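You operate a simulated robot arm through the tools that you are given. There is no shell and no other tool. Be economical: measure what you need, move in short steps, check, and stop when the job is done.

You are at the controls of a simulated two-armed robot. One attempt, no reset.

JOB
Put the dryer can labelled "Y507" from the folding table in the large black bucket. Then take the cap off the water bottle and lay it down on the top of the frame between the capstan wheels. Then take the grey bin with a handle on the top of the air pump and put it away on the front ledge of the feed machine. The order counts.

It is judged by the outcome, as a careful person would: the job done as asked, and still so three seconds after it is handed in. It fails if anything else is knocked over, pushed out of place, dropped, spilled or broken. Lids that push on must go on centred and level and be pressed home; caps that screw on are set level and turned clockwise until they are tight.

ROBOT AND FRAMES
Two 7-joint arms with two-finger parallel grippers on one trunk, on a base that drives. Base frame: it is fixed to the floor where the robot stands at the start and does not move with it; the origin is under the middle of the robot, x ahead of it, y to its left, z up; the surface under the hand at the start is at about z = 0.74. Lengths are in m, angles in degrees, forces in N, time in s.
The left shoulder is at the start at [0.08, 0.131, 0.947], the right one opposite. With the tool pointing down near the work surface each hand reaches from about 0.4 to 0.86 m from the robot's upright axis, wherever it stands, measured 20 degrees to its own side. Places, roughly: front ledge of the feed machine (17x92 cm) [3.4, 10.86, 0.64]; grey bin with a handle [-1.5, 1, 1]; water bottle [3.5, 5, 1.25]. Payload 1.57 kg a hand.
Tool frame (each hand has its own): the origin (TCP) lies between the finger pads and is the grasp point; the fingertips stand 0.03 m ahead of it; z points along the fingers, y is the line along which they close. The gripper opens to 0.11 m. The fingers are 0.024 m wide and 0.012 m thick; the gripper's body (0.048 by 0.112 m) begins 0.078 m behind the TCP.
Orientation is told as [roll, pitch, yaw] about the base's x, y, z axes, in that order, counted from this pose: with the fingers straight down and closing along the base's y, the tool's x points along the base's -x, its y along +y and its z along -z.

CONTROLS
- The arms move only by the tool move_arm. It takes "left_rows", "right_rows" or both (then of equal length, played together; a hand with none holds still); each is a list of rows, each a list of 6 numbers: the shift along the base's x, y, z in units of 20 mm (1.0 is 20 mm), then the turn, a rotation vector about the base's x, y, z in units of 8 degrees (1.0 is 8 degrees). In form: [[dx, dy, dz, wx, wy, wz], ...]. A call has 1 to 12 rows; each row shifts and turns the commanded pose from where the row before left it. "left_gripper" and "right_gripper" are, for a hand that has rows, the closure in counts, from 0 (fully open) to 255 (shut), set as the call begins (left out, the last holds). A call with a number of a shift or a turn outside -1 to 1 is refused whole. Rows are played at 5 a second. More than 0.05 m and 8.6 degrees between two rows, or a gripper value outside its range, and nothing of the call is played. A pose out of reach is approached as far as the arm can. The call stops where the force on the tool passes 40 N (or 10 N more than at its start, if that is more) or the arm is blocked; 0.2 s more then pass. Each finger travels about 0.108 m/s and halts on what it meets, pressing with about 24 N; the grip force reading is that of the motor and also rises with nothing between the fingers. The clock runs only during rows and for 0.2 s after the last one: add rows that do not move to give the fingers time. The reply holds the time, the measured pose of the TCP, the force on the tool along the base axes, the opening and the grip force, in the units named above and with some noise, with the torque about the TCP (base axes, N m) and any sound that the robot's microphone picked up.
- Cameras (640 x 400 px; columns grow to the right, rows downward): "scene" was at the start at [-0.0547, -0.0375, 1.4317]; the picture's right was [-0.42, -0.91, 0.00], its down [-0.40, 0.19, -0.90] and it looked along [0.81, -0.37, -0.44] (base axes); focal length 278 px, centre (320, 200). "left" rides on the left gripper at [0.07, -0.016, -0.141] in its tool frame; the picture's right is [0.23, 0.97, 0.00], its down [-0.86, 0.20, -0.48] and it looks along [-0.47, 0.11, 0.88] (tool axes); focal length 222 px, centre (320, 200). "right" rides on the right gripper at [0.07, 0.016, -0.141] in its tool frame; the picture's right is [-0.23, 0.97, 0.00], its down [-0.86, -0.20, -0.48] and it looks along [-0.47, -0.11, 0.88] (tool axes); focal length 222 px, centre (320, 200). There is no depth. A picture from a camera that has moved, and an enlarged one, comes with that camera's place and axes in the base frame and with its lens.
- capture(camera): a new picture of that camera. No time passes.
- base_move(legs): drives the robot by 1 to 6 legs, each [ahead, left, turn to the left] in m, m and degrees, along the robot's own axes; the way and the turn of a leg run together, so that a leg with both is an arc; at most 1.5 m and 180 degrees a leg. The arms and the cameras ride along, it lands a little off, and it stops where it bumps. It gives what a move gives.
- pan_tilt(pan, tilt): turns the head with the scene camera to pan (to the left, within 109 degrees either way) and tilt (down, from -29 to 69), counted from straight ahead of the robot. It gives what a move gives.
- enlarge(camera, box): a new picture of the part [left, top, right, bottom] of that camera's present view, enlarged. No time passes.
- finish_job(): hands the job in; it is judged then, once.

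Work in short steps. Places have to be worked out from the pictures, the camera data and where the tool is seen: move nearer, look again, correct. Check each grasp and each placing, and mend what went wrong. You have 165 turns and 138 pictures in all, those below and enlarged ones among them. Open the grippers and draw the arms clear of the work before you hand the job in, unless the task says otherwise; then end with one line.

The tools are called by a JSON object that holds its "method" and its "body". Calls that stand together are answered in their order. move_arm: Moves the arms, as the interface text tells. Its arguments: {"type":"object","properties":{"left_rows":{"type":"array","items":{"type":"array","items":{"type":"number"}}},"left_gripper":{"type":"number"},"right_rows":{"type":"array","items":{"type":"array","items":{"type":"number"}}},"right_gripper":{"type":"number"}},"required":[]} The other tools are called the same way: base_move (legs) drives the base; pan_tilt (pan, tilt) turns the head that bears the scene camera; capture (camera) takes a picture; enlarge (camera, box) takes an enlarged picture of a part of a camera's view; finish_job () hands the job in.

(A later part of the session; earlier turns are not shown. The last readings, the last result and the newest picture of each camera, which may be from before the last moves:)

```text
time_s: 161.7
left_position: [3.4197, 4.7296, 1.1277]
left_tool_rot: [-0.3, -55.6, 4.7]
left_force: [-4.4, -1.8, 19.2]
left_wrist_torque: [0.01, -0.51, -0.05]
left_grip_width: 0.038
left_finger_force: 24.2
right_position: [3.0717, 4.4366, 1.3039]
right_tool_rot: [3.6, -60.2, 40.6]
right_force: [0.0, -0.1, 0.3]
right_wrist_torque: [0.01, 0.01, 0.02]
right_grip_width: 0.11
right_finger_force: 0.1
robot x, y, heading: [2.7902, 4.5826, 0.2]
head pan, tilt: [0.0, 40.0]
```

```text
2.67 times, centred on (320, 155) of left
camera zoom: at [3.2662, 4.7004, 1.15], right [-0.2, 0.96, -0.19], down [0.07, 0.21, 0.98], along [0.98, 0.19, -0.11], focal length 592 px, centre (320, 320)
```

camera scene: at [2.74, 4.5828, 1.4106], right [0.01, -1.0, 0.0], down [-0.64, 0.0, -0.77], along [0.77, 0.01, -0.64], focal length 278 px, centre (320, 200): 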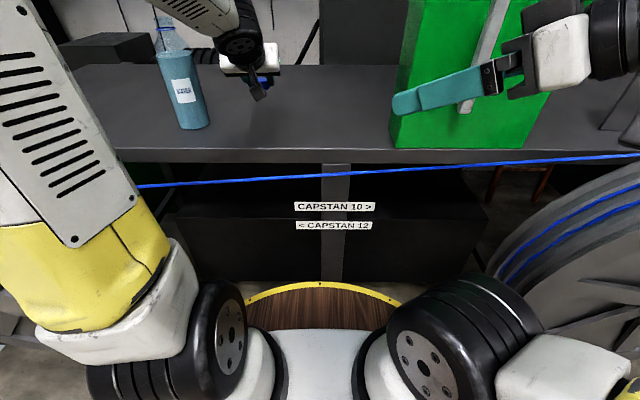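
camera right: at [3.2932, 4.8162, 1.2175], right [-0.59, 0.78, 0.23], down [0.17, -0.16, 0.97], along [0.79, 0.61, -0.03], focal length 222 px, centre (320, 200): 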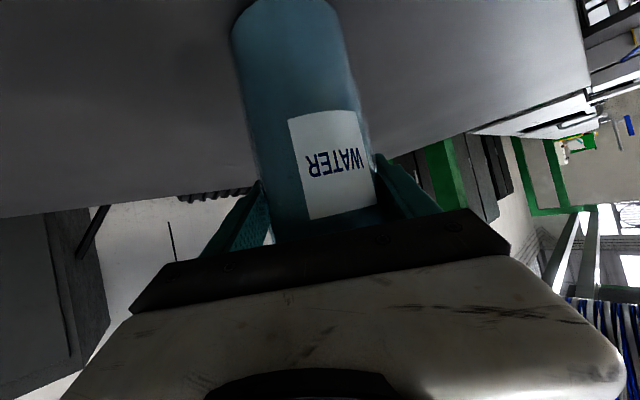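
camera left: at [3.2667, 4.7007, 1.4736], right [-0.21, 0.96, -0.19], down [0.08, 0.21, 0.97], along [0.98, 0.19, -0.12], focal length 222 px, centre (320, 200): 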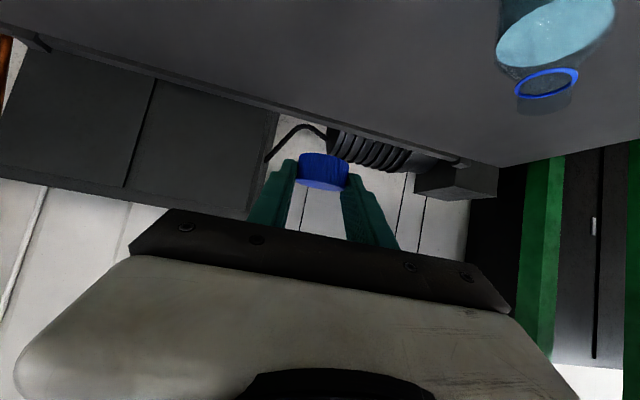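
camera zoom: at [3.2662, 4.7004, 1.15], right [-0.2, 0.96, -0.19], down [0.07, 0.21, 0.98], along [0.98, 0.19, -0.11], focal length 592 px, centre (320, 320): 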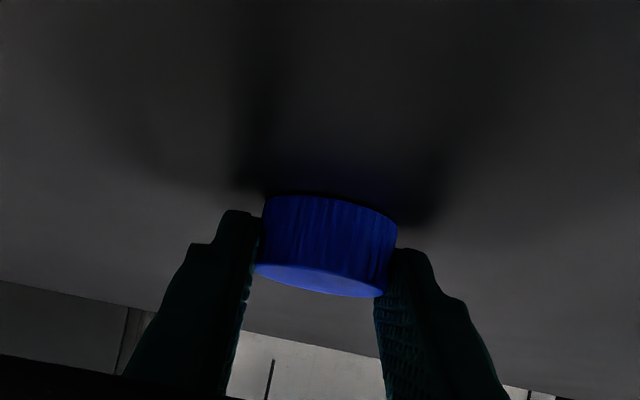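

Contact (19 N). Release with a 1 mm relief, then retreat up and back along the tool axis.

{"method": "move_arm", "body": {"left_rows": [[0, 0, 0.05, 0, 0, 0], [0, 0, 0, 0, 0, 0], [0, 0, 0, 0, 0, 0], [0, 0, 0, 0, 0, 0]], "left_gripper": 0}}

{"method": "move_arm", "body": {"left_rows": [[-0.3, 0, 0.4, 0, 0, 0], [-0.5, 0, 0.6, 0, 0, 0], [-0.5, 0, 0.8, 0, 0, 0], [-0.5, 0, 0.8, 0, 0, 0], [-0.5, 0, 0.9, 0, 0, 0], [-0.5, 0, 0.9, 0, 0, 0], [-0.5, 0, 0.9, 0, 0, 0], [-0.5, 0, 0.9, 0, 0, 0], [-0.5, 0, 0.9, 0, 0, 0], [-0.5, 0, 0.9, 0, 0, 0]]}}

{"method": "capture", "body": {"camera": "left"}}

{"method": "capture", "body": {"camera": "scene"}}

```text
time_s: 162.7
left_position: [3.419, 4.7278, 1.1268]
left_tool_rot: [-0.4, -55.3, 4.6]
left_force: [-3.3, -14.5, 19.1]
left_wrist_torque: [0.61, -0.2, -0.11]
left_grip_width: 0.0977
left_finger_force: 0.1
right_position: [3.0717, 4.4351, 1.3031]
right_tool_rot: [3.6, -60.3, 40.6]
right_force: [0.4, -0.3, 0.8]
right_wrist_torque: [0.0, 0.03, 0.03]
right_grip_width: 0.1099
right_finger_force: 0.1
robot x, y, heading: [2.7915, 4.5806, 0.4]
head pan, tilt: [0.0, 40.0]
```

```text
time_s: 164.9
left_position: [3.3237, 4.7294, 1.2855]
left_tool_rot: [-0.3, -55.1, 4.8]
left_force: [0.7, 0.1, -0.8]
left_wrist_torque: [0.02, -0.01, -0.04]
left_grip_width: 0.1099
left_finger_force: 0.1
right_position: [3.0722, 4.4366, 1.3031]
right_tool_rot: [3.7, -60.2, 40.7]
right_force: [0.2, -0.9, -0.4]
right_wrist_torque: [-0.01, 0.01, 0.02]
right_grip_width: 0.1098
right_finger_force: 0.0
robot x, y, heading: [2.7927, 4.5831, 0.5]
head pan, tilt: [0.0, 40.0]
```

```text
46 pictures are left
camera left: at [3.1697, 4.7008, 1.3087], right [-0.2, 0.96, -0.19], down [0.08, 0.21, 0.97], along [0.98, 0.18, -0.12], focal length 222 px, centre (320, 200)
```

left: 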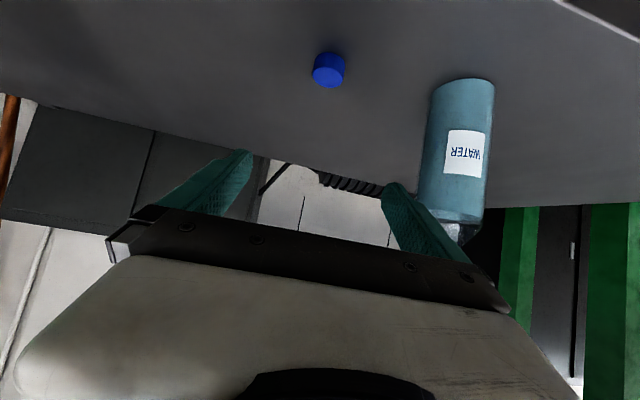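

```text
45 pictures are left
camera scene: at [2.7403, 4.5828, 1.4107], right [0.01, -1.0, 0.0], down [-0.64, 0.0, -0.77], along [0.77, 0.01, -0.64], focal length 278 px, centre (320, 200)
```

scene: 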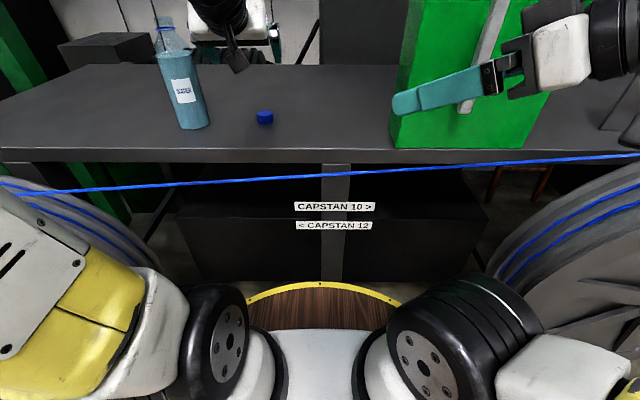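

Cap lies on the frame between the wheels; bottle is upright. Now lift the left hand clear and back the base away.

{"method": "move_arm", "body": {"left_rows": [[-0.6, 0, 0.6, 0, 0, 0], [-0.6, 0, 0.6, 0, 0, 0], [-0.6, 0, 0.6, 0, 0, 0], [-0.6, 0, 0.6, 0, 0, 0], [-0.6, 0, 0.6, 0, 0, 0]]}}

{"method": "base_move", "body": {"legs": [[-0.7, 0, 0]]}}

{"method": "move_arm", "body": {"left_rows": [[0, 0.3, 0, 0, 0.98, 0], [0, 0.3, 0, 0, 0.98, 0], [0, 0.3, -0.4, 0, 0.98, 0], [0, 0.3, -0.4, 0, 0.98, 0], [0, 0.3, -0.4, 0, 0.98, 0], [0, 0.3, -0.4, 0, 0.98, 0], [0, 0.3, -0.4, 0, 0.98, 0]], "right_rows": [[0, -0.5, 0, 0, 0, -0.72], [0, -0.5, 0, 0, 0, -0.72], [0, -0.5, 0, 0, 0, -0.72], [0, -0.5, 0, 0, 0, -0.72], [0, -0.5, 0, 0, 0, -0.72], [0, -0.5, 0, 0, 0, -0.72], [0, -0.5, 0, 0, 0, -0.72]]}}

{"method": "move_arm", "body": {"right_rows": [[0, 0, -0.3, 0, 0.94, 0], [0, 0, -0.3, 0, 0.94, 0], [0, 0, -0.3, 0, 0.94, 0], [0, 0, -0.3, 0, 0.94, 0], [0, 0, -0.3, 0, 0.94, 0], [0, 0, -0.3, 0, 0.94, 0], [0, 0, -0.3, 0, 0.94, 0], [0, 0, -0.3, 0, 0.94, 0]]}}

{"method": "capture", "body": {"camera": "scene"}}

```text
time_s: 166.1
left_position: [3.2638, 4.7283, 1.3455]
left_tool_rot: [-0.4, -55.2, 4.8]
left_force: [-0.1, 0.2, 0.0]
left_wrist_torque: [-0.02, 0.01, -0.01]
left_grip_width: 0.1099
left_finger_force: 0.2
right_position: [3.072, 4.4372, 1.3025]
right_tool_rot: [3.6, -60.2, 40.6]
right_force: [0.0, 0.2, -0.6]
right_wrist_torque: [0.03, 0.02, 0.02]
right_grip_width: 0.1098
right_finger_force: 0.0
robot x, y, heading: [2.7947, 4.5828, 0.3]
head pan, tilt: [0.0, 40.0]
```

```text
time_s: 169.9
left_position: [2.5683, 4.7245, 1.3457]
left_tool_rot: [-0.5, -55.2, 5.0]
left_force: [-0.2, 0.7, 0.1]
left_wrist_torque: [0.01, 0.02, 0.05]
left_grip_width: 0.1101
left_finger_force: 0.1
right_position: [2.3777, 4.4319, 1.3032]
right_tool_rot: [3.6, -60.2, 40.9]
right_force: [0.1, -1.3, 0.1]
right_wrist_torque: [-0.01, -0.03, 0.03]
right_grip_width: 0.11
right_finger_force: 0.0
robot x, y, heading: [2.1, 4.5778, 0.9]
head pan, tilt: [0.0, 40.0]
```

```text
time_s: 171.5
left_position: [2.5666, 4.7677, 1.3074]
left_tool_rot: [3.8, -0.3, 3.1]
left_force: [-0.1, -0.8, 0.9]
left_wrist_torque: [0.01, -0.05, 0.01]
left_grip_width: 0.1096
left_finger_force: 0.1
right_position: [2.3775, 4.3609, 1.3023]
right_tool_rot: [3.6, -60.2, 0.6]
right_force: [0.5, 0.0, 0.9]
right_wrist_torque: [0.0, -0.03, 0.02]
right_grip_width: 0.1101
right_finger_force: 0.1
robot x, y, heading: [2.0946, 4.5775, 0.7]
head pan, tilt: [0.0, 40.0]
```

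```text
time_s: 173.3
left_position: [2.5665, 4.7671, 1.3068]
left_tool_rot: [3.9, -0.4, 2.9]
left_force: [0.5, -0.2, -0.3]
left_wrist_torque: [-0.01, -0.05, 0.03]
left_grip_width: 0.1101
left_finger_force: 0.1
right_position: [2.3762, 4.3626, 1.2538]
right_tool_rot: [4.0, 0.1, 0.3]
right_force: [0.0, 0.3, 0.1]
right_wrist_torque: [-0.02, -0.05, 0.01]
right_grip_width: 0.1097
right_finger_force: 0.0
robot x, y, heading: [2.0957, 4.5745, 0.8]
head pan, tilt: [0.0, 40.0]
```

```text
44 pictures are left
camera scene: at [2.0438, 4.5756, 1.4106], right [0.01, -1.0, 0.0], down [-0.64, -0.01, -0.77], along [0.77, 0.01, -0.64], focal length 278 px, centre (320, 200)
```

scene: 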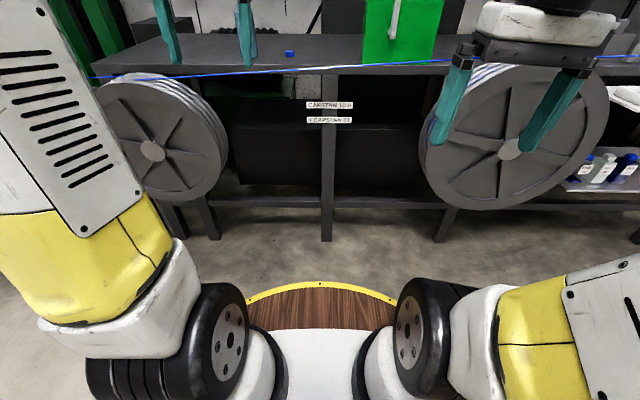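

Next: the grey bin near (-1.5, 1). I turn and drive back across the open floor.

{"method": "base_move", "body": {"legs": [[0, 0, -135], [1.3, 0, 0], [1.2, 0, 0]]}}

{"method": "pan_tilt", "body": {"pan": 0, "tilt": 18}}

{"method": "capture", "body": {"camera": "scene"}}

```text
time_s: 191.1
left_position: [0.1398, 2.3457, 1.3062]
left_tool_rot: [3.8, -0.4, -132.8]
left_force: [-0.9, 0.1, 0.8]
left_wrist_torque: [-0.01, -0.01, 0.04]
left_grip_width: 0.1102
left_finger_force: 0.0
right_position: [-0.007, 2.7697, 1.2548]
right_tool_rot: [4.1, 0.1, -135.4]
right_force: [0.0, -0.4, 0.5]
right_wrist_torque: [-0.01, 0.05, 0.02]
right_grip_width: 0.11
right_finger_force: 0.0
robot x, y, heading: [0.3417, 2.8113, -134.7]
head pan, tilt: [0.0, 40.0]
```

```text
time_s: 191.9
left_position: [0.1397, 2.3467, 1.3064]
left_tool_rot: [3.8, -0.3, -132.8]
left_force: [0.1, 0.2, -0.4]
left_wrist_torque: [0.03, -0.02, -0.02]
left_grip_width: 0.1101
left_finger_force: 0.1
right_position: [-0.0077, 2.7694, 1.2553]
right_tool_rot: [4.2, 0.0, -135.3]
right_force: [0.0, -0.2, 0.1]
right_wrist_torque: [-0.01, 0.0, -0.01]
right_grip_width: 0.1098
right_finger_force: 0.1
robot x, y, heading: [0.342, 2.8135, -135.0]
head pan, tilt: [0.0, 18.0]
```

```text
43 pictures are left
camera scene: at [0.3765, 2.8456, 1.4452], right [-0.71, 0.71, 0.0], down [0.22, 0.22, -0.95], along [-0.67, -0.67, -0.31], focal length 278 px, centre (320, 200)
```

scene: 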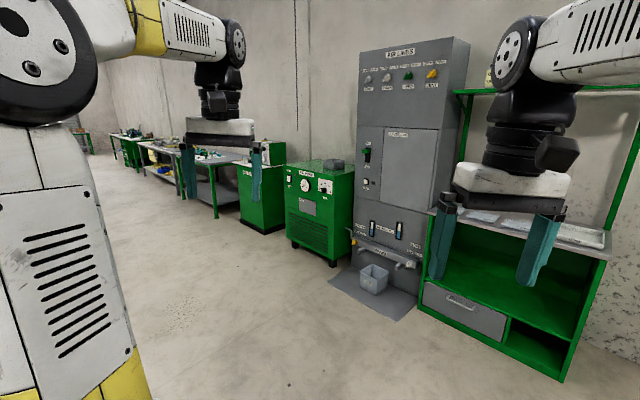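

{"method": "enlarge", "body": {"camera": "scene", "box": [230, 130, 390, 230]}}

```text
4.00 times, centred on (310, 180) of scene
camera zoom: at [0.3765, 2.8456, 1.4452], right [-0.71, 0.71, 0.0], down [0.22, 0.22, -0.95], along [-0.67, -0.67, -0.31], focal length 1111 px, centre (360, 280)
```

zoom: 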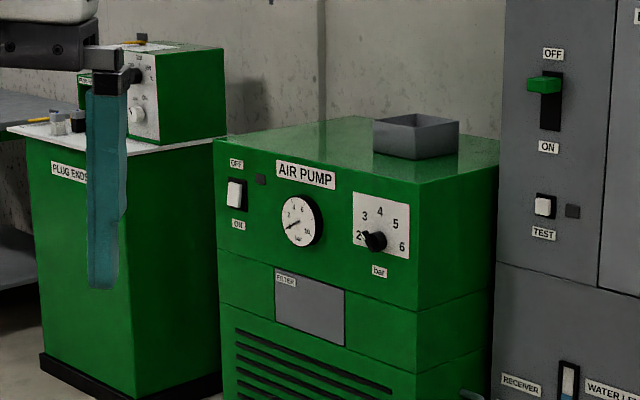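

The AIR PUMP is the green unit; grey bin on top near (-1.40, 1.24). I drive to about (-0.2, 1.0), facing it (heading 180°).

{"method": "base_move", "body": {"legs": [[0, 0, 28.4], [1.45, 0, 0], [0.44, 0, 0], [0, 0, -73.4]]}}

{"method": "pan_tilt", "body": {"pan": -8, "tilt": 22}}

{"method": "capture", "body": {"camera": "scene"}}

```text
time_s: 206.1
left_position: [-0.6714, 0.7989, 1.3059]
left_tool_rot: [3.8, -0.4, -177.3]
left_force: [0.0, -0.1, -0.1]
left_wrist_torque: [-0.02, 0.03, 0.0]
left_grip_width: 0.11
left_finger_force: 0.1
right_position: [-0.4786, 1.204, 1.2547]
right_tool_rot: [4.0, -0.1, -180.0]
right_force: [0.6, -0.6, -1.1]
right_wrist_torque: [0.04, -0.06, -0.03]
right_grip_width: 0.1104
right_finger_force: 0.1
robot x, y, heading: [-0.1998, 0.9898, -179.4]
head pan, tilt: [0.0, 18.0]
```

```text
time_s: 206.8
left_position: [-0.6695, 0.7997, 1.3075]
left_tool_rot: [3.8, -0.4, -177.3]
left_force: [0.2, -0.5, 0.4]
left_wrist_torque: [0.03, 0.0, -0.01]
left_grip_width: 0.1101
left_finger_force: 0.0
right_position: [-0.4788, 1.2035, 1.2546]
right_tool_rot: [4.1, 0.1, -179.9]
right_force: [0.1, -0.3, 0.9]
right_wrist_torque: [-0.01, 0.01, -0.03]
right_grip_width: 0.1099
right_finger_force: 0.1
robot x, y, heading: [-0.1997, 0.9871, -179.7]
head pan, tilt: [-8.0, 22.0]
```

```text
41 pictures are left
camera scene: at [-0.15, 1.0029, 1.4388], right [0.13, 0.99, 0.0], down [0.37, -0.05, -0.93], along [-0.92, 0.12, -0.37], focal length 278 px, centre (320, 200)
```

scene: 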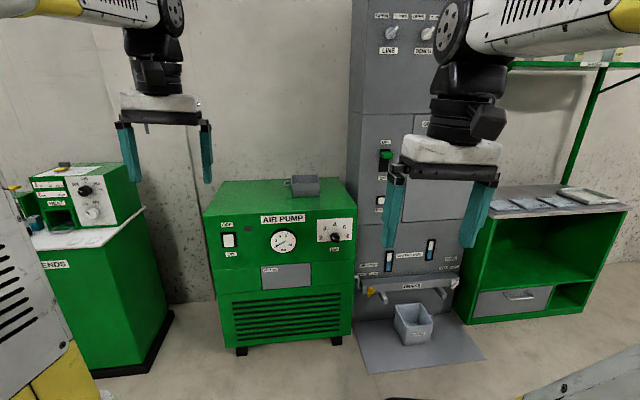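

{"method": "enlarge", "body": {"camera": "scene", "box": [250, 160, 370, 260]}}

```text
4.00 times, centred on (310, 210) of scene
camera zoom: at [-0.15, 1.0029, 1.4388], right [0.13, 0.99, 0.0], down [0.37, -0.05, -0.93], along [-0.92, 0.12, -0.37], focal length 1111 px, centre (360, 160)
```

zoom: 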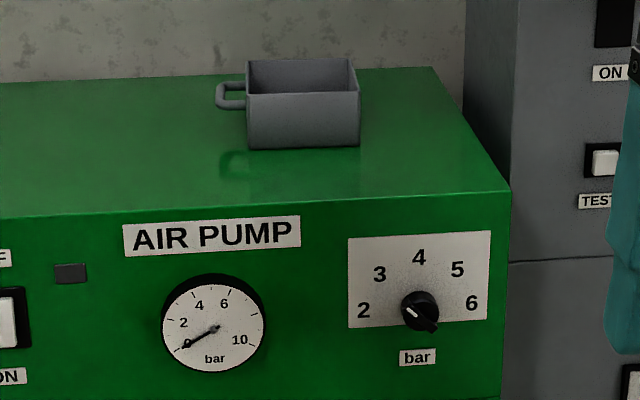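

The bin has a loop handle on its left side; box ≈ x −1.475…−1.63, y 1.03…1.175, z 0.925…1.00. I'll pinch the front wall with the right hand. Drive to (-0.82, 0.86).

{"method": "base_move", "body": {"legs": [[0, 0.127, 0], [0.6, 0, 0]]}}

{"method": "pan_tilt", "body": {"pan": -15, "tilt": 35}}

{"method": "capture", "body": {"camera": "scene"}}

```text
time_s: 211.0
left_position: [-1.2704, 0.6674, 1.3066]
left_tool_rot: [3.8, -0.3, -177.1]
left_force: [0.2, 0.5, -0.5]
left_wrist_torque: [0.01, 0.0, -0.01]
left_grip_width: 0.11
left_finger_force: 0.0
right_position: [-1.0815, 1.072, 1.2549]
right_tool_rot: [4.1, 0.0, -179.7]
right_force: [-0.2, -0.1, -0.2]
right_wrist_torque: [-0.01, -0.02, 0.03]
right_grip_width: 0.11
right_finger_force: 0.1
robot x, y, heading: [-0.8006, 0.8623, -179.1]
head pan, tilt: [-8.0, 22.0]
```

```text
time_s: 211.8
left_position: [-1.271, 0.6666, 1.3068]
left_tool_rot: [3.9, -0.4, -177.2]
left_force: [0.4, -0.2, 0.0]
left_wrist_torque: [0.04, 0.04, 0.01]
left_grip_width: 0.1099
left_finger_force: 0.0
right_position: [-1.0808, 1.0729, 1.2546]
right_tool_rot: [4.1, 0.0, -179.6]
right_force: [0.0, -0.8, 0.0]
right_wrist_torque: [0.0, 0.0, 0.0]
right_grip_width: 0.11
right_finger_force: 0.0
robot x, y, heading: [-0.8049, 0.859, -179.3]
head pan, tilt: [-15.0, 35.0]
```

```text
39 pictures are left
camera scene: at [-0.745, 0.8832, 1.4183], right [0.25, 0.97, 0.0], down [0.56, -0.14, -0.82], along [-0.79, 0.2, -0.57], focal length 278 px, centre (320, 200)
```

scene: 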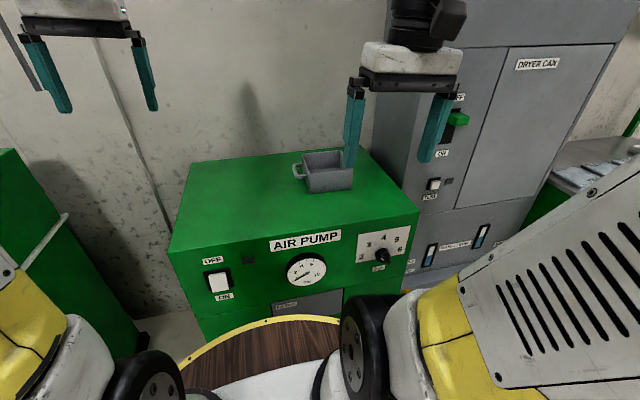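

Zoom on the bin, and rotate the right tool by −90° (fingers then close along x), also removing the 4° roll.

{"method": "enlarge", "body": {"camera": "scene", "box": [270, 130, 390, 210]}}

{"method": "move_arm", "body": {"right_rows": [[0, 0, 0.5, 0.51, 0, 0], [0, 0, 0, 0, 0, -1], [0, 0, 0, 0, 0, -1], [0, 0, 0, 0, 0, -1], [0, 0, 0, 0, 0, -1], [0, 0, 0, 0, 0, -1], [0, 0, 0, 0, 0, -1], [0, 0, 0, 0, 0, -1], [0, 0, 0, 0, 0, -1], [0, 0, 0, 0, 0, -1], [0, 0, 0, 0, 0, -1], [0, 0, 0, 0, 0, -1]]}}

{"method": "capture", "body": {"camera": "right"}}

```text
5.00 times, centred on (330, 170) of scene
camera zoom: at [-0.745, 0.8832, 1.4183], right [0.25, 0.97, 0.0], down [0.56, -0.14, -0.82], along [-0.79, 0.2, -0.57], focal length 1389 px, centre (270, 350)
```

zoom: 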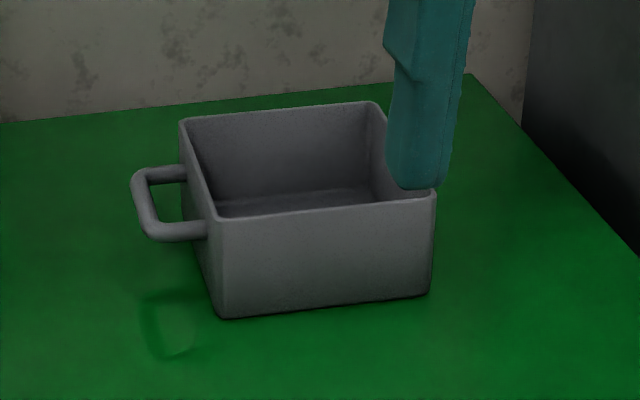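

```text
time_s: 214.3
left_position: [-1.2722, 0.666, 1.3059]
left_tool_rot: [3.7, -0.4, -177.1]
left_force: [0.4, 0.1, 0.1]
left_wrist_torque: [0.0, -0.03, 0.02]
left_grip_width: 0.1102
left_finger_force: 0.0
right_position: [-1.0886, 1.0745, 1.2547]
right_tool_rot: [-2.2, 1.6, 92.7]
right_force: [0.3, -0.7, 0.1]
right_wrist_torque: [0.01, 0.03, 0.0]
right_grip_width: 0.11
right_finger_force: 0.1
robot x, y, heading: [-0.8022, 0.8612, -179.1]
head pan, tilt: [-15.0, 35.0]
```

```text
37 pictures are left
camera right: at [-1.1078, 1.0087, 1.3978], right [-0.98, 0.18, -0.04], down [0.14, 0.88, 0.46], along [0.12, 0.45, -0.89], focal length 222 px, centre (320, 200)
```

right: 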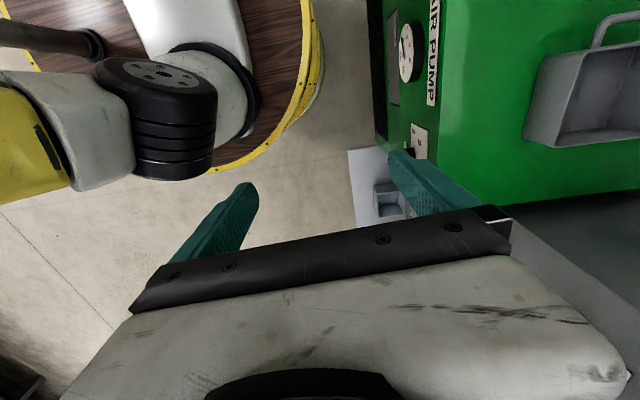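

Rotation worked; bin measured: front wall top at x≈−1.466, y 1.03–1.175, z 1.00. Straighten the tool and move over the front wall.

{"method": "move_arm", "body": {"right_rows": [[-1, 0.08, -0.6, 0.19, 0.28, -0.33], [-1, 0.08, -0.6, 0, 0, 0], [-1, 0.08, -0.6, 0, 0, 0], [-1, 0.08, -0.6, 0, 0, 0], [-1, 0.08, -0.6, 0, 0, 0], [-1, 0.08, -0.6, 0, 0, 0], [-1, 0.08, -0.6, 0, 0, 0], [-1, 0.08, -0.6, 0, 0, 0], [-1, 0.08, -0.6, 0, 0, 0], [-1, 0.08, -0.6, 0, 0, 0], [-1, 0.08, -0.6, 0, 0, 0], [-1, 0.08, -0.6, 0, 0, 0]]}}

{"method": "move_arm", "body": {"right_rows": [[-1, 0.08, 0, 0, 0, 0], [-1, 0.08, 0, 0, 0, 0], [-1, 0.08, 0, 0, 0, 0], [-1, 0.08, 0, 0, 0, 0], [-1, 0.08, 0, 0, 0, 0], [-1, 0.08, 0, 0, 0, 0]]}}

{"method": "capture", "body": {"camera": "right"}}

{"method": "enlarge", "body": {"camera": "scene", "box": [250, 100, 410, 210]}}

```text
time_s: 216.9
left_position: [-1.2712, 0.6668, 1.307]
left_tool_rot: [3.8, -0.5, -177.0]
left_force: [0.2, -0.4, 0.4]
left_wrist_torque: [0.01, 0.02, 0.0]
left_grip_width: 0.1098
left_finger_force: 0.0
right_position: [-1.3211, 1.0904, 1.1207]
right_tool_rot: [2.3, -1.6, 89.6]
right_force: [-0.5, 1.4, 0.4]
right_wrist_torque: [-0.01, 0.03, -0.01]
right_grip_width: 0.1099
right_finger_force: 0.1
robot x, y, heading: [-0.8009, 0.8594, -179.0]
head pan, tilt: [-15.0, 35.0]
```

```text
time_s: 218.3
left_position: [-1.2716, 0.6673, 1.3059]
left_tool_rot: [3.8, -0.3, -177.1]
left_force: [0.4, 0.2, 1.0]
left_wrist_torque: [0.01, 0.0, 0.0]
left_grip_width: 0.11
left_finger_force: 0.1
right_position: [-1.4415, 1.1013, 1.1206]
right_tool_rot: [2.4, -1.6, 89.6]
right_force: [-0.1, 0.0, -0.4]
right_wrist_torque: [-0.01, 0.05, 0.01]
right_grip_width: 0.11
right_finger_force: 0.1
robot x, y, heading: [-0.8017, 0.8622, -179.3]
head pan, tilt: [-15.0, 35.0]
```

```text
36 pictures are left
camera right: at [-1.4526, 1.028, 1.2601], right [-0.97, 0.23, 0.04], down [0.22, 0.84, 0.49], along [0.08, 0.49, -0.87], focal length 222 px, centre (320, 200)
```

right: 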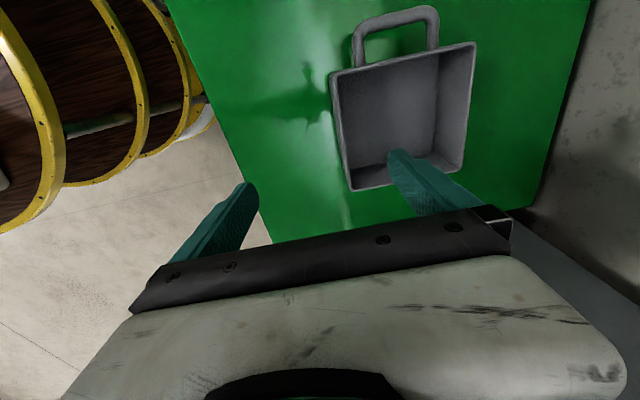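

```text
3.64 times, centred on (330, 155) of scene
camera zoom: at [-0.7449, 0.8832, 1.4182], right [0.25, 0.97, 0.0], down [0.56, -0.14, -0.82], along [-0.79, 0.2, -0.57], focal length 1010 px, centre (284, 364)
```

zoom: 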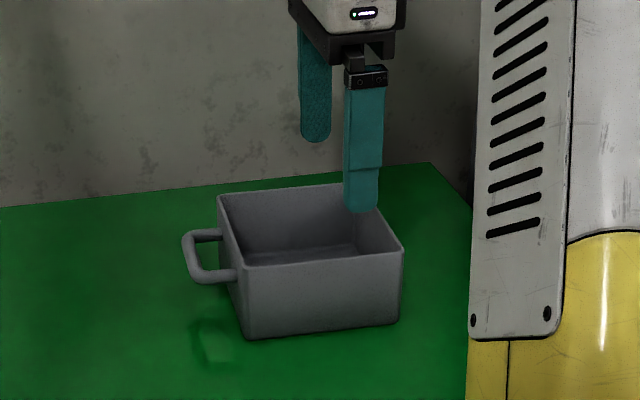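

Wall at x≈−1.469. Align and lower over the wall.

{"method": "move_arm", "body": {"right_rows": [[-0.7, 0, 0, -0.095, -0.14, 0], [-0.68, 0, 0, 0, 0, 0], [0, 0, -1, 0, 0, 0], [0, 0, -1, 0, 0, 0], [0, 0, -1, 0, 0, 0], [0, 0, -1, 0, 0, 0], [0, 0, -1, 0, 0, 0], [0, 0, -1, 0, 0, 0], [0, 0, -0.9, 0, 0, 0]]}}

{"method": "enlarge", "body": {"camera": "scene", "box": [250, 100, 410, 210]}}

{"method": "capture", "body": {"camera": "right"}}

```text
time_s: 220.3
left_position: [-1.2716, 0.6669, 1.3075]
left_tool_rot: [3.8, -0.4, -177.2]
left_force: [-0.2, -0.5, 0.0]
left_wrist_torque: [0.02, 0.0, -0.01]
left_grip_width: 0.1101
left_finger_force: 0.0
right_position: [-1.4686, 1.1012, 0.9829]
right_tool_rot: [1.1, -0.8, 89.6]
right_force: [0.4, -0.1, -0.1]
right_wrist_torque: [0.01, -0.02, 0.02]
right_grip_width: 0.11
right_finger_force: 0.0
robot x, y, heading: [-0.7978, 0.8611, -179.0]
head pan, tilt: [-15.0, 35.0]
```

```text
3.64 times, centred on (330, 155) of scene
camera zoom: at [-0.745, 0.8832, 1.4182], right [0.25, 0.97, 0.0], down [0.56, -0.14, -0.82], along [-0.79, 0.2, -0.57], focal length 1010 px, centre (284, 364)
```

zoom: 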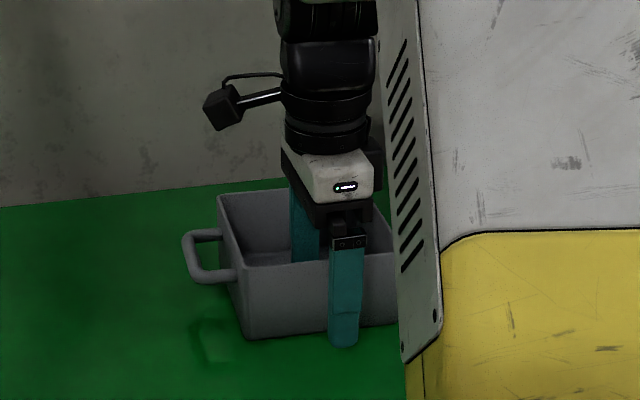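

```text
33 pictures are left
camera right: at [-1.4828, 1.0301, 1.1234], right [-0.97, 0.23, 0.02], down [0.21, 0.85, 0.49], along [0.09, 0.48, -0.87], focal length 222 px, centre (320, 200)
```

right: 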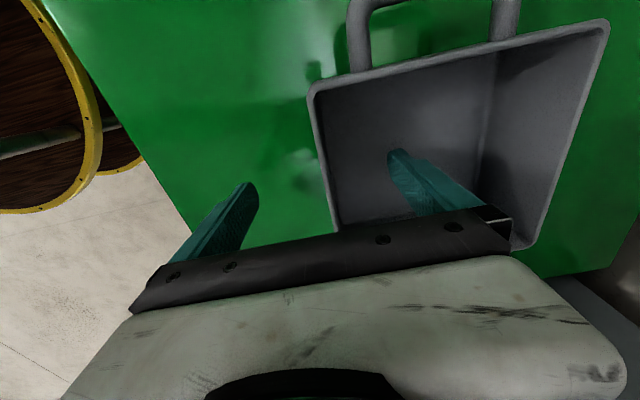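

Straddling the wall as planned. Close and lift slightly.

{"method": "move_arm", "body": {"right_rows": [[0, 0, -0.2, 0, 0, 0], [0, 0, 0, 0, 0, 0], [0, 0, 0, 0, 0, 0], [0, 0, 0, 0, 0, 0], [0, 0, 0, 0, 0, 0]], "right_gripper": 255}}

{"method": "move_arm", "body": {"right_rows": [[0, 0, 0.3, 0, 0, 0], [0, 0, 0.5, 0, 0, 0], [0, 0, 0.7, 0, 0, 0]]}}

{"method": "enlarge", "body": {"camera": "scene", "box": [250, 100, 410, 210]}}

```text
time_s: 221.6
left_position: [-1.2706, 0.6669, 1.3066]
left_tool_rot: [3.8, -0.5, -177.0]
left_force: [0.2, -0.4, -0.7]
left_wrist_torque: [0.0, -0.01, -0.01]
left_grip_width: 0.1101
left_finger_force: 0.0
right_position: [-1.4684, 1.1008, 0.978]
right_tool_rot: [1.1, -0.9, 89.7]
right_force: [-0.2, -0.4, -0.5]
right_wrist_torque: [-0.01, -0.14, 0.03]
right_grip_width: 0.0037
right_finger_force: 24.3
robot x, y, heading: [-0.8013, 0.8574, -179.2]
head pan, tilt: [-15.0, 35.0]
```

```text
time_s: 222.3
left_position: [-1.2723, 0.6671, 1.3075]
left_tool_rot: [3.8, -0.4, -177.0]
left_force: [0.1, 0.1, 0.0]
left_wrist_torque: [-0.01, -0.01, 0.01]
left_grip_width: 0.1099
left_finger_force: 0.0
right_position: [-1.4688, 1.0991, 1.0085]
right_tool_rot: [1.0, -0.8, 89.6]
right_force: [0.7, -0.8, -2.5]
right_wrist_torque: [0.0, -0.15, 0.01]
right_grip_width: 0.0036
right_finger_force: 24.2
robot x, y, heading: [-0.8039, 0.8569, -179.4]
head pan, tilt: [-15.0, 35.0]
```

```text
3.64 times, centred on (330, 155) of scene
camera zoom: at [-0.7452, 0.8833, 1.4182], right [0.25, 0.97, 0.0], down [0.56, -0.14, -0.82], along [-0.79, 0.2, -0.57], focal length 1010 px, centre (284, 364)
```

zoom: 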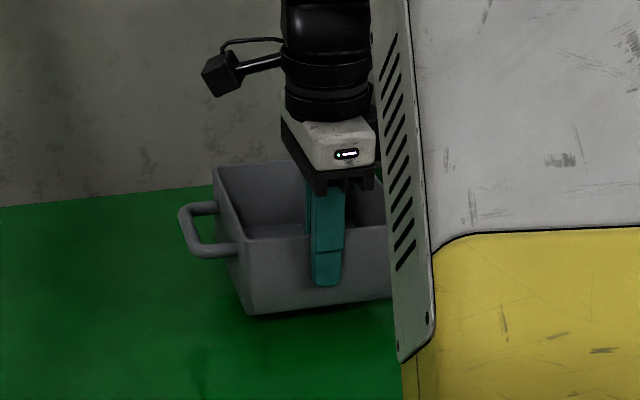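

Bin held level. Lift and retract to a carry pose.

{"method": "move_arm", "body": {"right_rows": [[0, 0, 1, 0, 0, 0], [0, 0, 1, 0, 0, 0], [0, 0, 1, 0, 0, 0], [0.5, 0, 1, 0, 0, 0], [1, 0, 1, 0, 0, 0], [1, 0, 1, 0, 0, 0], [1, 0, 1, 0, 0, 0], [1, 0, 1, 0, 0, 0], [1, 0, 0.5, 0, 0, 0], [1, 0, 0, 0, 0, 0], [1, 0, 0, 0, 0, 0], [1, 0, 0, 0, 0, 0]]}}

{"method": "base_move", "body": {"legs": [[-0.6, 0, 0], [0, 0, -130], [1.4, 0, 0], [1.4, 0, 0]]}}

{"method": "pan_tilt", "body": {"pan": 15, "tilt": 15}}

{"method": "capture", "body": {"camera": "scene"}}

```text
time_s: 224.9
left_position: [-1.272, 0.6676, 1.3073]
left_tool_rot: [3.8, -0.4, -177.1]
left_force: [0.2, 0.0, -0.4]
left_wrist_torque: [0.0, -0.01, -0.01]
left_grip_width: 0.1101
left_finger_force: 0.1
right_position: [-1.2988, 1.1013, 1.1781]
right_tool_rot: [1.0, -0.9, 89.8]
right_force: [0.4, 0.9, -2.2]
right_wrist_torque: [0.03, -0.17, 0.01]
right_grip_width: 0.0037
right_finger_force: 23.7
robot x, y, heading: [-0.8036, 0.8567, -179.2]
head pan, tilt: [-15.0, 35.0]
```

```text
time_s: 247.0
left_position: [1.7402, 3.5226, 1.3067]
left_tool_rot: [3.8, -0.3, 53.1]
left_force: [0.1, 0.1, 0.5]
left_wrist_torque: [0.02, 0.05, 0.03]
left_grip_width: 0.1098
left_finger_force: 0.0
right_position: [2.0909, 3.2643, 1.178]
right_tool_rot: [1.2, -0.8, -40.3]
right_force: [-0.2, 0.3, -2.7]
right_wrist_torque: [-0.11, 0.08, -0.03]
right_grip_width: 0.0039
right_finger_force: 24.0
robot x, y, heading: [1.5876, 3.0401, 51.1]
head pan, tilt: [-15.0, 35.0]
```

```text
time_s: 247.9
left_position: [1.7412, 3.5219, 1.3053]
left_tool_rot: [3.9, -0.3, 53.0]
left_force: [0.0, -0.6, 0.5]
left_wrist_torque: [-0.02, 0.0, -0.01]
left_grip_width: 0.1101
left_finger_force: 0.0
right_position: [2.0911, 3.2653, 1.1785]
right_tool_rot: [1.2, -0.8, -40.2]
right_force: [0.2, 0.0, -2.4]
right_wrist_torque: [-0.13, 0.12, -0.02]
right_grip_width: 0.0039
right_finger_force: 24.4
robot x, y, heading: [1.5841, 3.0385, 50.8]
head pan, tilt: [15.0, 15.0]
```

```text
31 pictures are left
camera scene: at [1.5376, 3.0163, 1.4502], right [0.91, -0.41, 0.0], down [-0.11, -0.24, -0.97], along [0.4, 0.88, -0.26], focal length 278 px, centre (320, 200)
```

scene: 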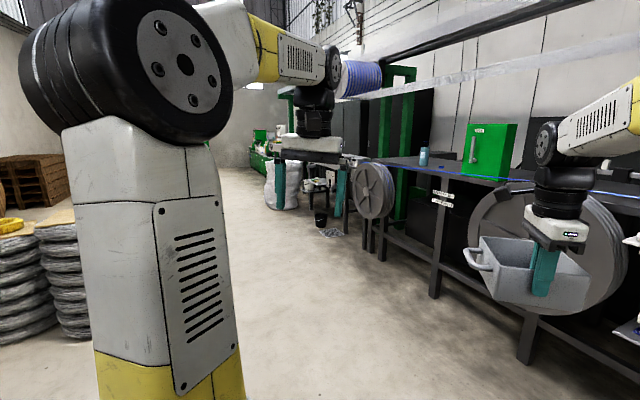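

Corridor between the coils (x<0.9) and machine line is clear. Drive north along x≈1.8.

{"method": "base_move", "body": {"legs": [[0, 0, 36], [1.5, 0, 0], [1.5, 0, 0], [1.3, 0, 0]]}}

{"method": "pan_tilt", "body": {"pan": -25, "tilt": 18}}

{"method": "capture", "body": {"camera": "scene"}}

```text
time_s: 270.3
left_position: [1.6631, 7.8379, 1.3072]
left_tool_rot: [3.8, -0.4, 88.9]
left_force: [-0.4, -0.3, -0.1]
left_wrist_torque: [-0.02, 0.01, 0.0]
left_grip_width: 0.11
left_finger_force: 0.3
right_position: [2.0967, 7.8348, 1.1799]
right_tool_rot: [1.1, -0.8, -4.4]
right_force: [-0.6, 0.0, -2.5]
right_wrist_torque: [-0.14, 0.02, 0.0]
right_grip_width: 0.0038
right_finger_force: 24.3
robot x, y, heading: [1.822, 7.3544, 86.7]
head pan, tilt: [15.0, 15.0]
```

```text
time_s: 271.4
left_position: [1.6632, 7.8369, 1.3062]
left_tool_rot: [3.7, -0.3, 88.8]
left_force: [0.2, 0.1, -0.1]
left_wrist_torque: [0.0, 0.01, 0.0]
left_grip_width: 0.11
left_finger_force: 0.1
right_position: [2.0976, 7.8341, 1.1788]
right_tool_rot: [1.1, -0.9, -4.4]
right_force: [-0.3, 1.0, -1.9]
right_wrist_torque: [-0.14, -0.02, 0.0]
right_grip_width: 0.0038
right_finger_force: 23.5
robot x, y, heading: [1.8204, 7.3541, 86.9]
head pan, tilt: [-25.0, 18.0]
```

```text
30 pictures are left
camera scene: at [1.8584, 7.2983, 1.4453], right [0.88, -0.47, 0.0], down [-0.15, -0.27, -0.95], along [0.45, 0.84, -0.31], focal length 278 px, centre (320, 200)
```

scene: 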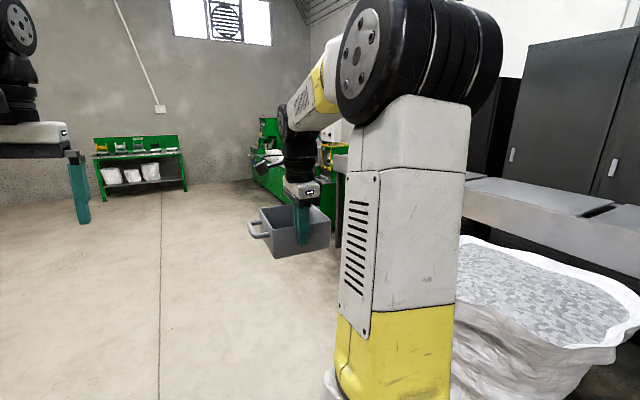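

Pass the bag and go further north, then look right at the feed machine.

{"method": "base_move", "body": {"legs": [[1.4, 0, 0], [0.9, 0, 0]]}}

{"method": "pan_tilt", "body": {"pan": -50, "tilt": 22}}

{"method": "capture", "body": {"camera": "scene"}}

```text
time_s: 282.7
left_position: [1.8046, 10.1379, 1.306]
left_tool_rot: [3.8, -0.4, 88.7]
left_force: [-0.3, 0.1, 0.4]
left_wrist_torque: [0.02, -0.01, -0.03]
left_grip_width: 0.1102
left_finger_force: 0.1
right_position: [2.2407, 10.1315, 1.1785]
right_tool_rot: [1.1, -0.7, -4.7]
right_force: [0.1, -0.6, -2.1]
right_wrist_torque: [-0.11, -0.01, -0.01]
right_grip_width: 0.004
right_finger_force: 24.1
robot x, y, heading: [1.9587, 9.6548, 86.4]
head pan, tilt: [-25.0, 18.0]
```

```text
time_s: 283.6
left_position: [1.8048, 10.1379, 1.3056]
left_tool_rot: [3.8, -0.4, 88.6]
left_force: [-0.8, 0.5, 0.1]
left_wrist_torque: [-0.03, -0.01, 0.01]
left_grip_width: 0.1103
left_finger_force: 0.1
right_position: [2.2402, 10.131, 1.1781]
right_tool_rot: [1.1, -0.8, -4.7]
right_force: [-0.2, -0.6, -2.3]
right_wrist_torque: [-0.16, 0.02, 0.0]
right_grip_width: 0.0037
right_finger_force: 24.1
robot x, y, heading: [1.9643, 9.6534, 86.6]
head pan, tilt: [-50.0, 22.0]
```

```text
29 pictures are left
camera scene: at [2.0281, 9.5703, 1.4388], right [0.59, -0.8, 0.0], down [-0.3, -0.22, -0.93], along [0.75, 0.55, -0.37], focal length 278 px, centre (320, 200)
```

scene: 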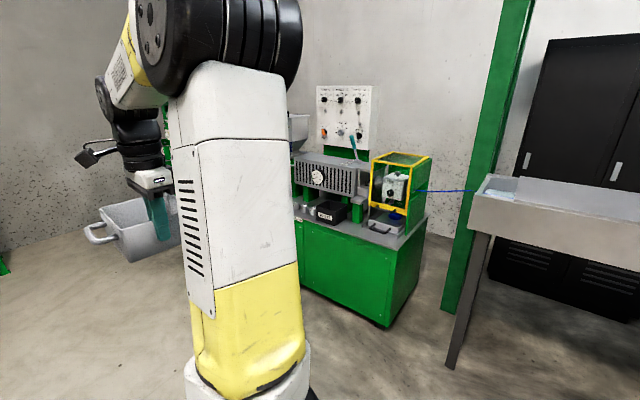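

The arm blocks the view; I go to y≈10.75 and turn to face the machine (heading 0).

{"method": "base_move", "body": {"legs": [[1.1, 0, 0], [0, 0, -86.5]]}}

{"method": "pan_tilt", "body": {"pan": 0, "tilt": 25}}

{"method": "capture", "body": {"camera": "scene"}}

```text
time_s: 293.0
left_position: [2.4909, 10.9646, 1.3068]
left_tool_rot: [3.7, -0.4, 3.8]
left_force: [0.1, -0.7, 0.8]
left_wrist_torque: [-0.01, -0.01, -0.02]
left_grip_width: 0.1099
left_finger_force: 0.1
right_position: [2.5255, 10.5299, 1.178]
right_tool_rot: [1.0, -0.7, -89.4]
right_force: [0.1, -1.6, -2.5]
right_wrist_torque: [-0.05, 0.15, 0.01]
right_grip_width: 0.0039
right_finger_force: 24.3
robot x, y, heading: [2.0218, 10.7672, 1.7]
head pan, tilt: [-50.0, 22.0]
```

```text
time_s: 294.1
left_position: [2.4915, 10.9638, 1.3074]
left_tool_rot: [3.7, -0.3, 3.8]
left_force: [-0.6, 0.0, 0.3]
left_wrist_torque: [0.0, 0.0, -0.03]
left_grip_width: 0.1101
left_finger_force: 0.0
right_position: [2.5262, 10.5301, 1.1789]
right_tool_rot: [1.1, -0.8, -89.4]
right_force: [-0.4, -0.3, -1.9]
right_wrist_torque: [-0.02, 0.14, -0.01]
right_grip_width: 0.004
right_finger_force: 23.4
robot x, y, heading: [2.0265, 10.7641, 1.5]
head pan, tilt: [0.0, 25.0]
```

```text
28 pictures are left
camera scene: at [1.9791, 10.7638, 1.434], right [0.03, -1.0, 0.0], down [-0.42, -0.01, -0.91], along [0.91, 0.03, -0.42], focal length 278 px, centre (320, 200)
```

scene: 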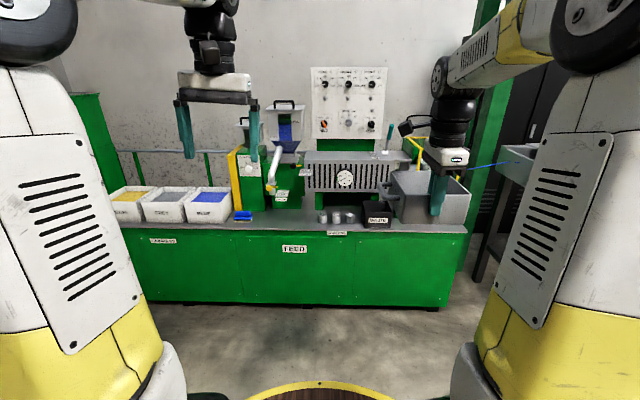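

{"method": "enlarge", "body": {"camera": "scene", "box": [220, 170, 400, 260]}}

```text
3.56 times, centred on (310, 215) of scene
camera zoom: at [1.9791, 10.7638, 1.434], right [0.03, -1.0, 0.0], down [-0.42, -0.01, -0.91], along [0.91, 0.03, -0.42], focal length 988 px, centre (356, 147)
```

zoom: 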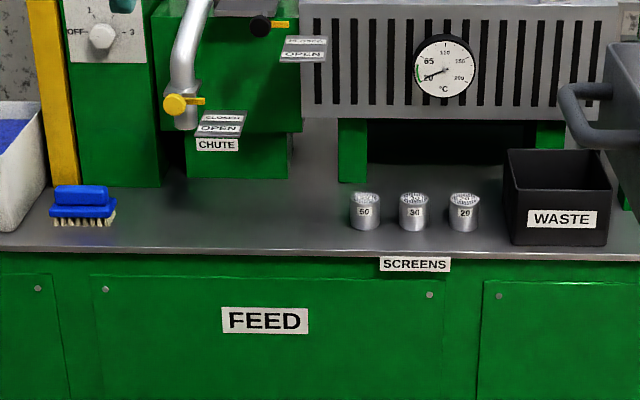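

Free gap on the ledge between the brush (y≈11.21) and screens (y≈10.82). I plan the bin centred at about y≈10.98, x≈3.40. Drive to (2.65, 11.19).

{"method": "base_move", "body": {"legs": [[0, 0.42, -1.6], [0.62, 0, 0]]}}

{"method": "pan_tilt", "body": {"pan": -10, "tilt": 40}}

{"method": "capture", "body": {"camera": "scene"}}

{"method": "capture", "body": {"camera": "left"}}

```text
time_s: 299.8
left_position: [3.1102, 11.3731, 1.3063]
left_tool_rot: [3.8, -0.4, 2.2]
left_force: [-0.3, -0.3, 0.4]
left_wrist_torque: [0.01, -0.03, 0.0]
left_grip_width: 0.1099
left_finger_force: 0.2
right_position: [3.1328, 10.9381, 1.1773]
right_tool_rot: [1.1, -0.8, -91.1]
right_force: [-0.4, -0.4, -3.1]
right_wrist_torque: [0.03, 0.12, -0.02]
right_grip_width: 0.004
right_finger_force: 24.3
robot x, y, heading: [2.6354, 11.1876, 0.0]
head pan, tilt: [0.0, 25.0]
```

```text
time_s: 300.6
left_position: [3.1102, 11.3729, 1.3068]
left_tool_rot: [3.8, -0.3, 2.2]
left_force: [-0.3, -0.2, 0.2]
left_wrist_torque: [0.01, 0.02, -0.03]
left_grip_width: 0.1102
left_finger_force: 0.1
right_position: [3.1327, 10.9398, 1.1788]
right_tool_rot: [1.1, -0.8, -91.1]
right_force: [0.1, 0.9, -1.4]
right_wrist_torque: [0.0, 0.14, 0.03]
right_grip_width: 0.0038
right_finger_force: 24.0
robot x, y, heading: [2.6404, 11.1895, 0.0]
head pan, tilt: [-10.0, 40.0]
```

```text
26 pictures are left
camera scene: at [2.584, 11.1734, 1.4107], right [-0.17, -0.98, 0.0], down [-0.63, 0.11, -0.77], along [0.75, -0.13, -0.64], focal length 278 px, centre (320, 200)
```

scene: 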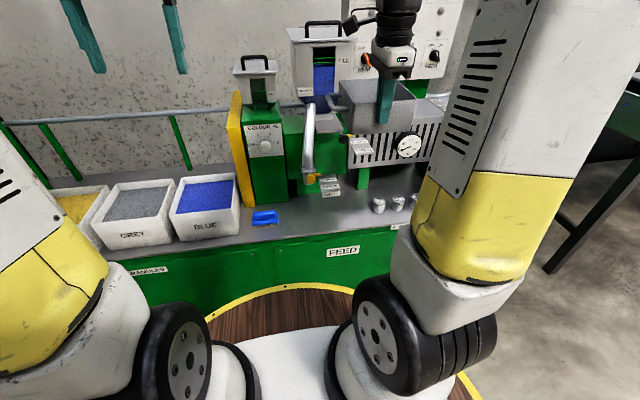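

```text
25 pictures are left
camera left: at [3.0412, 11.3446, 1.4454], right [-0.27, 0.96, 0.06], down [0.84, 0.2, 0.5], along [0.47, 0.18, -0.87], focal length 222 px, centre (320, 200)
```

left: 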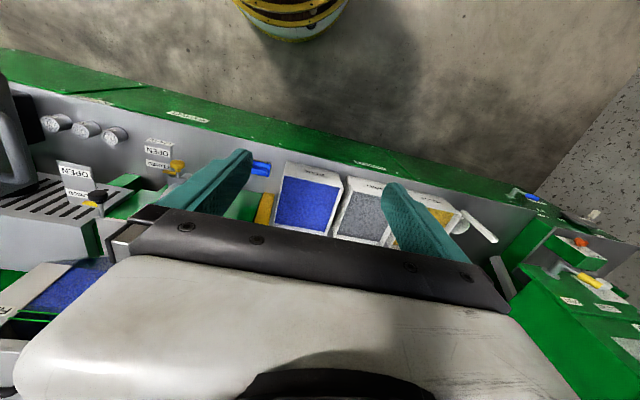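

I need to check whether the chute parts protrude over the planned spot.

{"method": "enlarge", "body": {"camera": "left", "box": [40, 90, 260, 220]}}

{"method": "enlarge", "body": {"camera": "scene", "box": [240, 100, 420, 250]}}

```text
2.91 times, centred on (150, 155) of left
camera zoom: at [3.0412, 11.3446, 1.4454], right [-0.27, 0.96, 0.06], down [0.84, 0.2, 0.5], along [0.47, 0.18, -0.87], focal length 646 px, centre (814, 331)
```

zoom: 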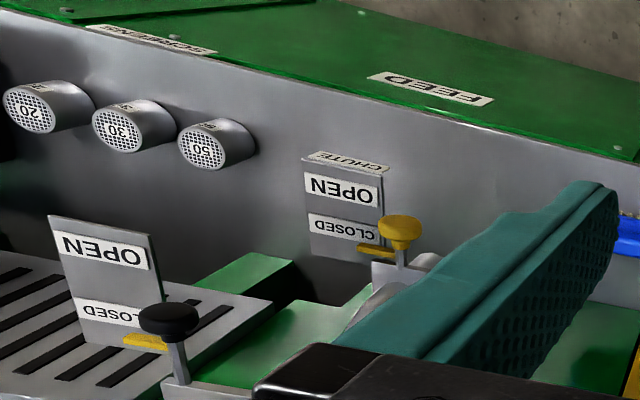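

```text
2.67 times, centred on (330, 175) of scene
camera zoom: at [2.584, 11.1734, 1.4107], right [-0.17, -0.98, 0.0], down [-0.63, 0.11, -0.77], along [0.75, -0.13, -0.64], focal length 741 px, centre (293, 267)
```

zoom: 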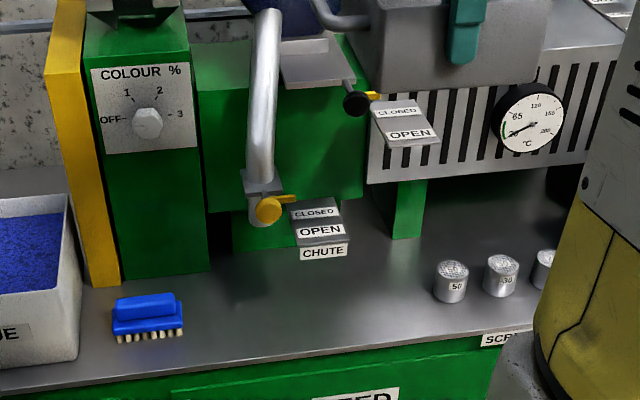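

The chute flaps overhang the ledge (flap A at x≥3.30, z≈0.83, y 10.97–11.05; flap B x≥3.355, z≈0.94). Plan: lower the bin in front of the ledge, slide it in under the flaps, release while part overhangs, then push it fully on with fingertips.

{"method": "move_arm", "body": {"right_rows": [[-0.5, -0.3, -1, 0, 0, 0.14], [0, 0, -1, 0, 0, 0], [0, 0, -1, 0, 0, 0], [0, 0, -1, 0, 0, 0], [0, 0, -1, 0, 0, 0], [0, 0, -1, 0, 0, 0], [0, 0, -1, 0, 0, 0], [0, 0, -1, 0, 0, 0], [0, 0, -1, 0, 0, 0], [0, 0, -1, 0, 0, 0], [0, 0, -1, 0, 0, 0], [0, 0, -1, 0, 0, 0]]}}

{"method": "move_arm", "body": {"right_rows": [[0, 0, -1, 0, 0, 0], [0, 0, -1, 0, 0, 0], [0, 0, -1, 0, 0, 0], [0, 0, -1, 0, 0, 0], [0, 0, -1, 0, 0, 0], [0, 0, -1, 0, 0, 0], [0, 0, -1, 0, 0, 0], [0, 0, -1, 0, 0, 0], [0, 0, -1, 0, 0, 0]]}}

{"method": "capture", "body": {"camera": "scene"}}

{"method": "capture", "body": {"camera": "right"}}

```text
time_s: 303.2
left_position: [3.1123, 11.3733, 1.306]
left_tool_rot: [3.8, -0.4, 2.2]
left_force: [0.8, -0.9, 0.4]
left_wrist_torque: [0.0, 0.0, -0.01]
left_grip_width: 0.1103
left_finger_force: 0.0
right_position: [3.123, 10.9329, 0.9369]
right_tool_rot: [1.1, -0.9, -90.0]
right_force: [0.0, -0.3, -1.5]
right_wrist_torque: [-0.01, 0.16, -0.01]
right_grip_width: 0.004
right_finger_force: 24.8
robot x, y, heading: [2.638, 11.1857, -0.0]
head pan, tilt: [-10.0, 40.0]
```

```text
time_s: 305.2
left_position: [3.1104, 11.373, 1.3066]
left_tool_rot: [3.8, -0.5, 2.2]
left_force: [-0.4, -0.7, -0.4]
left_wrist_torque: [-0.03, 0.01, 0.01]
left_grip_width: 0.11
left_finger_force: 0.2
right_position: [3.1212, 10.9332, 0.7586]
right_tool_rot: [1.2, -0.8, -89.9]
right_force: [0.2, -0.2, -2.3]
right_wrist_torque: [0.01, 0.13, 0.04]
right_grip_width: 0.004
right_finger_force: 23.5
robot x, y, heading: [2.6403, 11.1889, -0.1]
head pan, tilt: [-10.0, 40.0]
```

```text
22 pictures are left
camera scene: at [2.5838, 11.1734, 1.4107], right [-0.17, -0.98, 0.0], down [-0.63, 0.11, -0.77], along [0.75, -0.13, -0.64], focal length 278 px, centre (320, 200)
```

scene: 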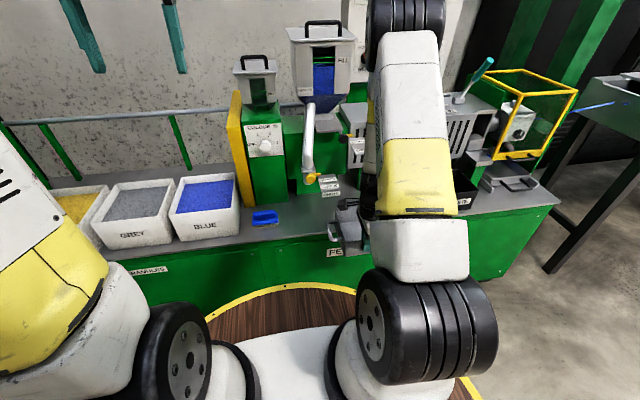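

```text
21 pictures are left
camera right: at [3.1348, 11.0054, 0.8993], right [0.97, -0.23, 0.02], down [-0.21, -0.85, 0.49], along [-0.09, -0.48, -0.87], focal length 222 px, centre (320, 200)
```

right: 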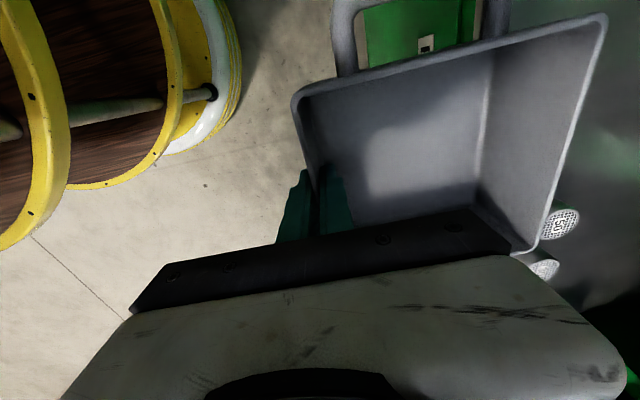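

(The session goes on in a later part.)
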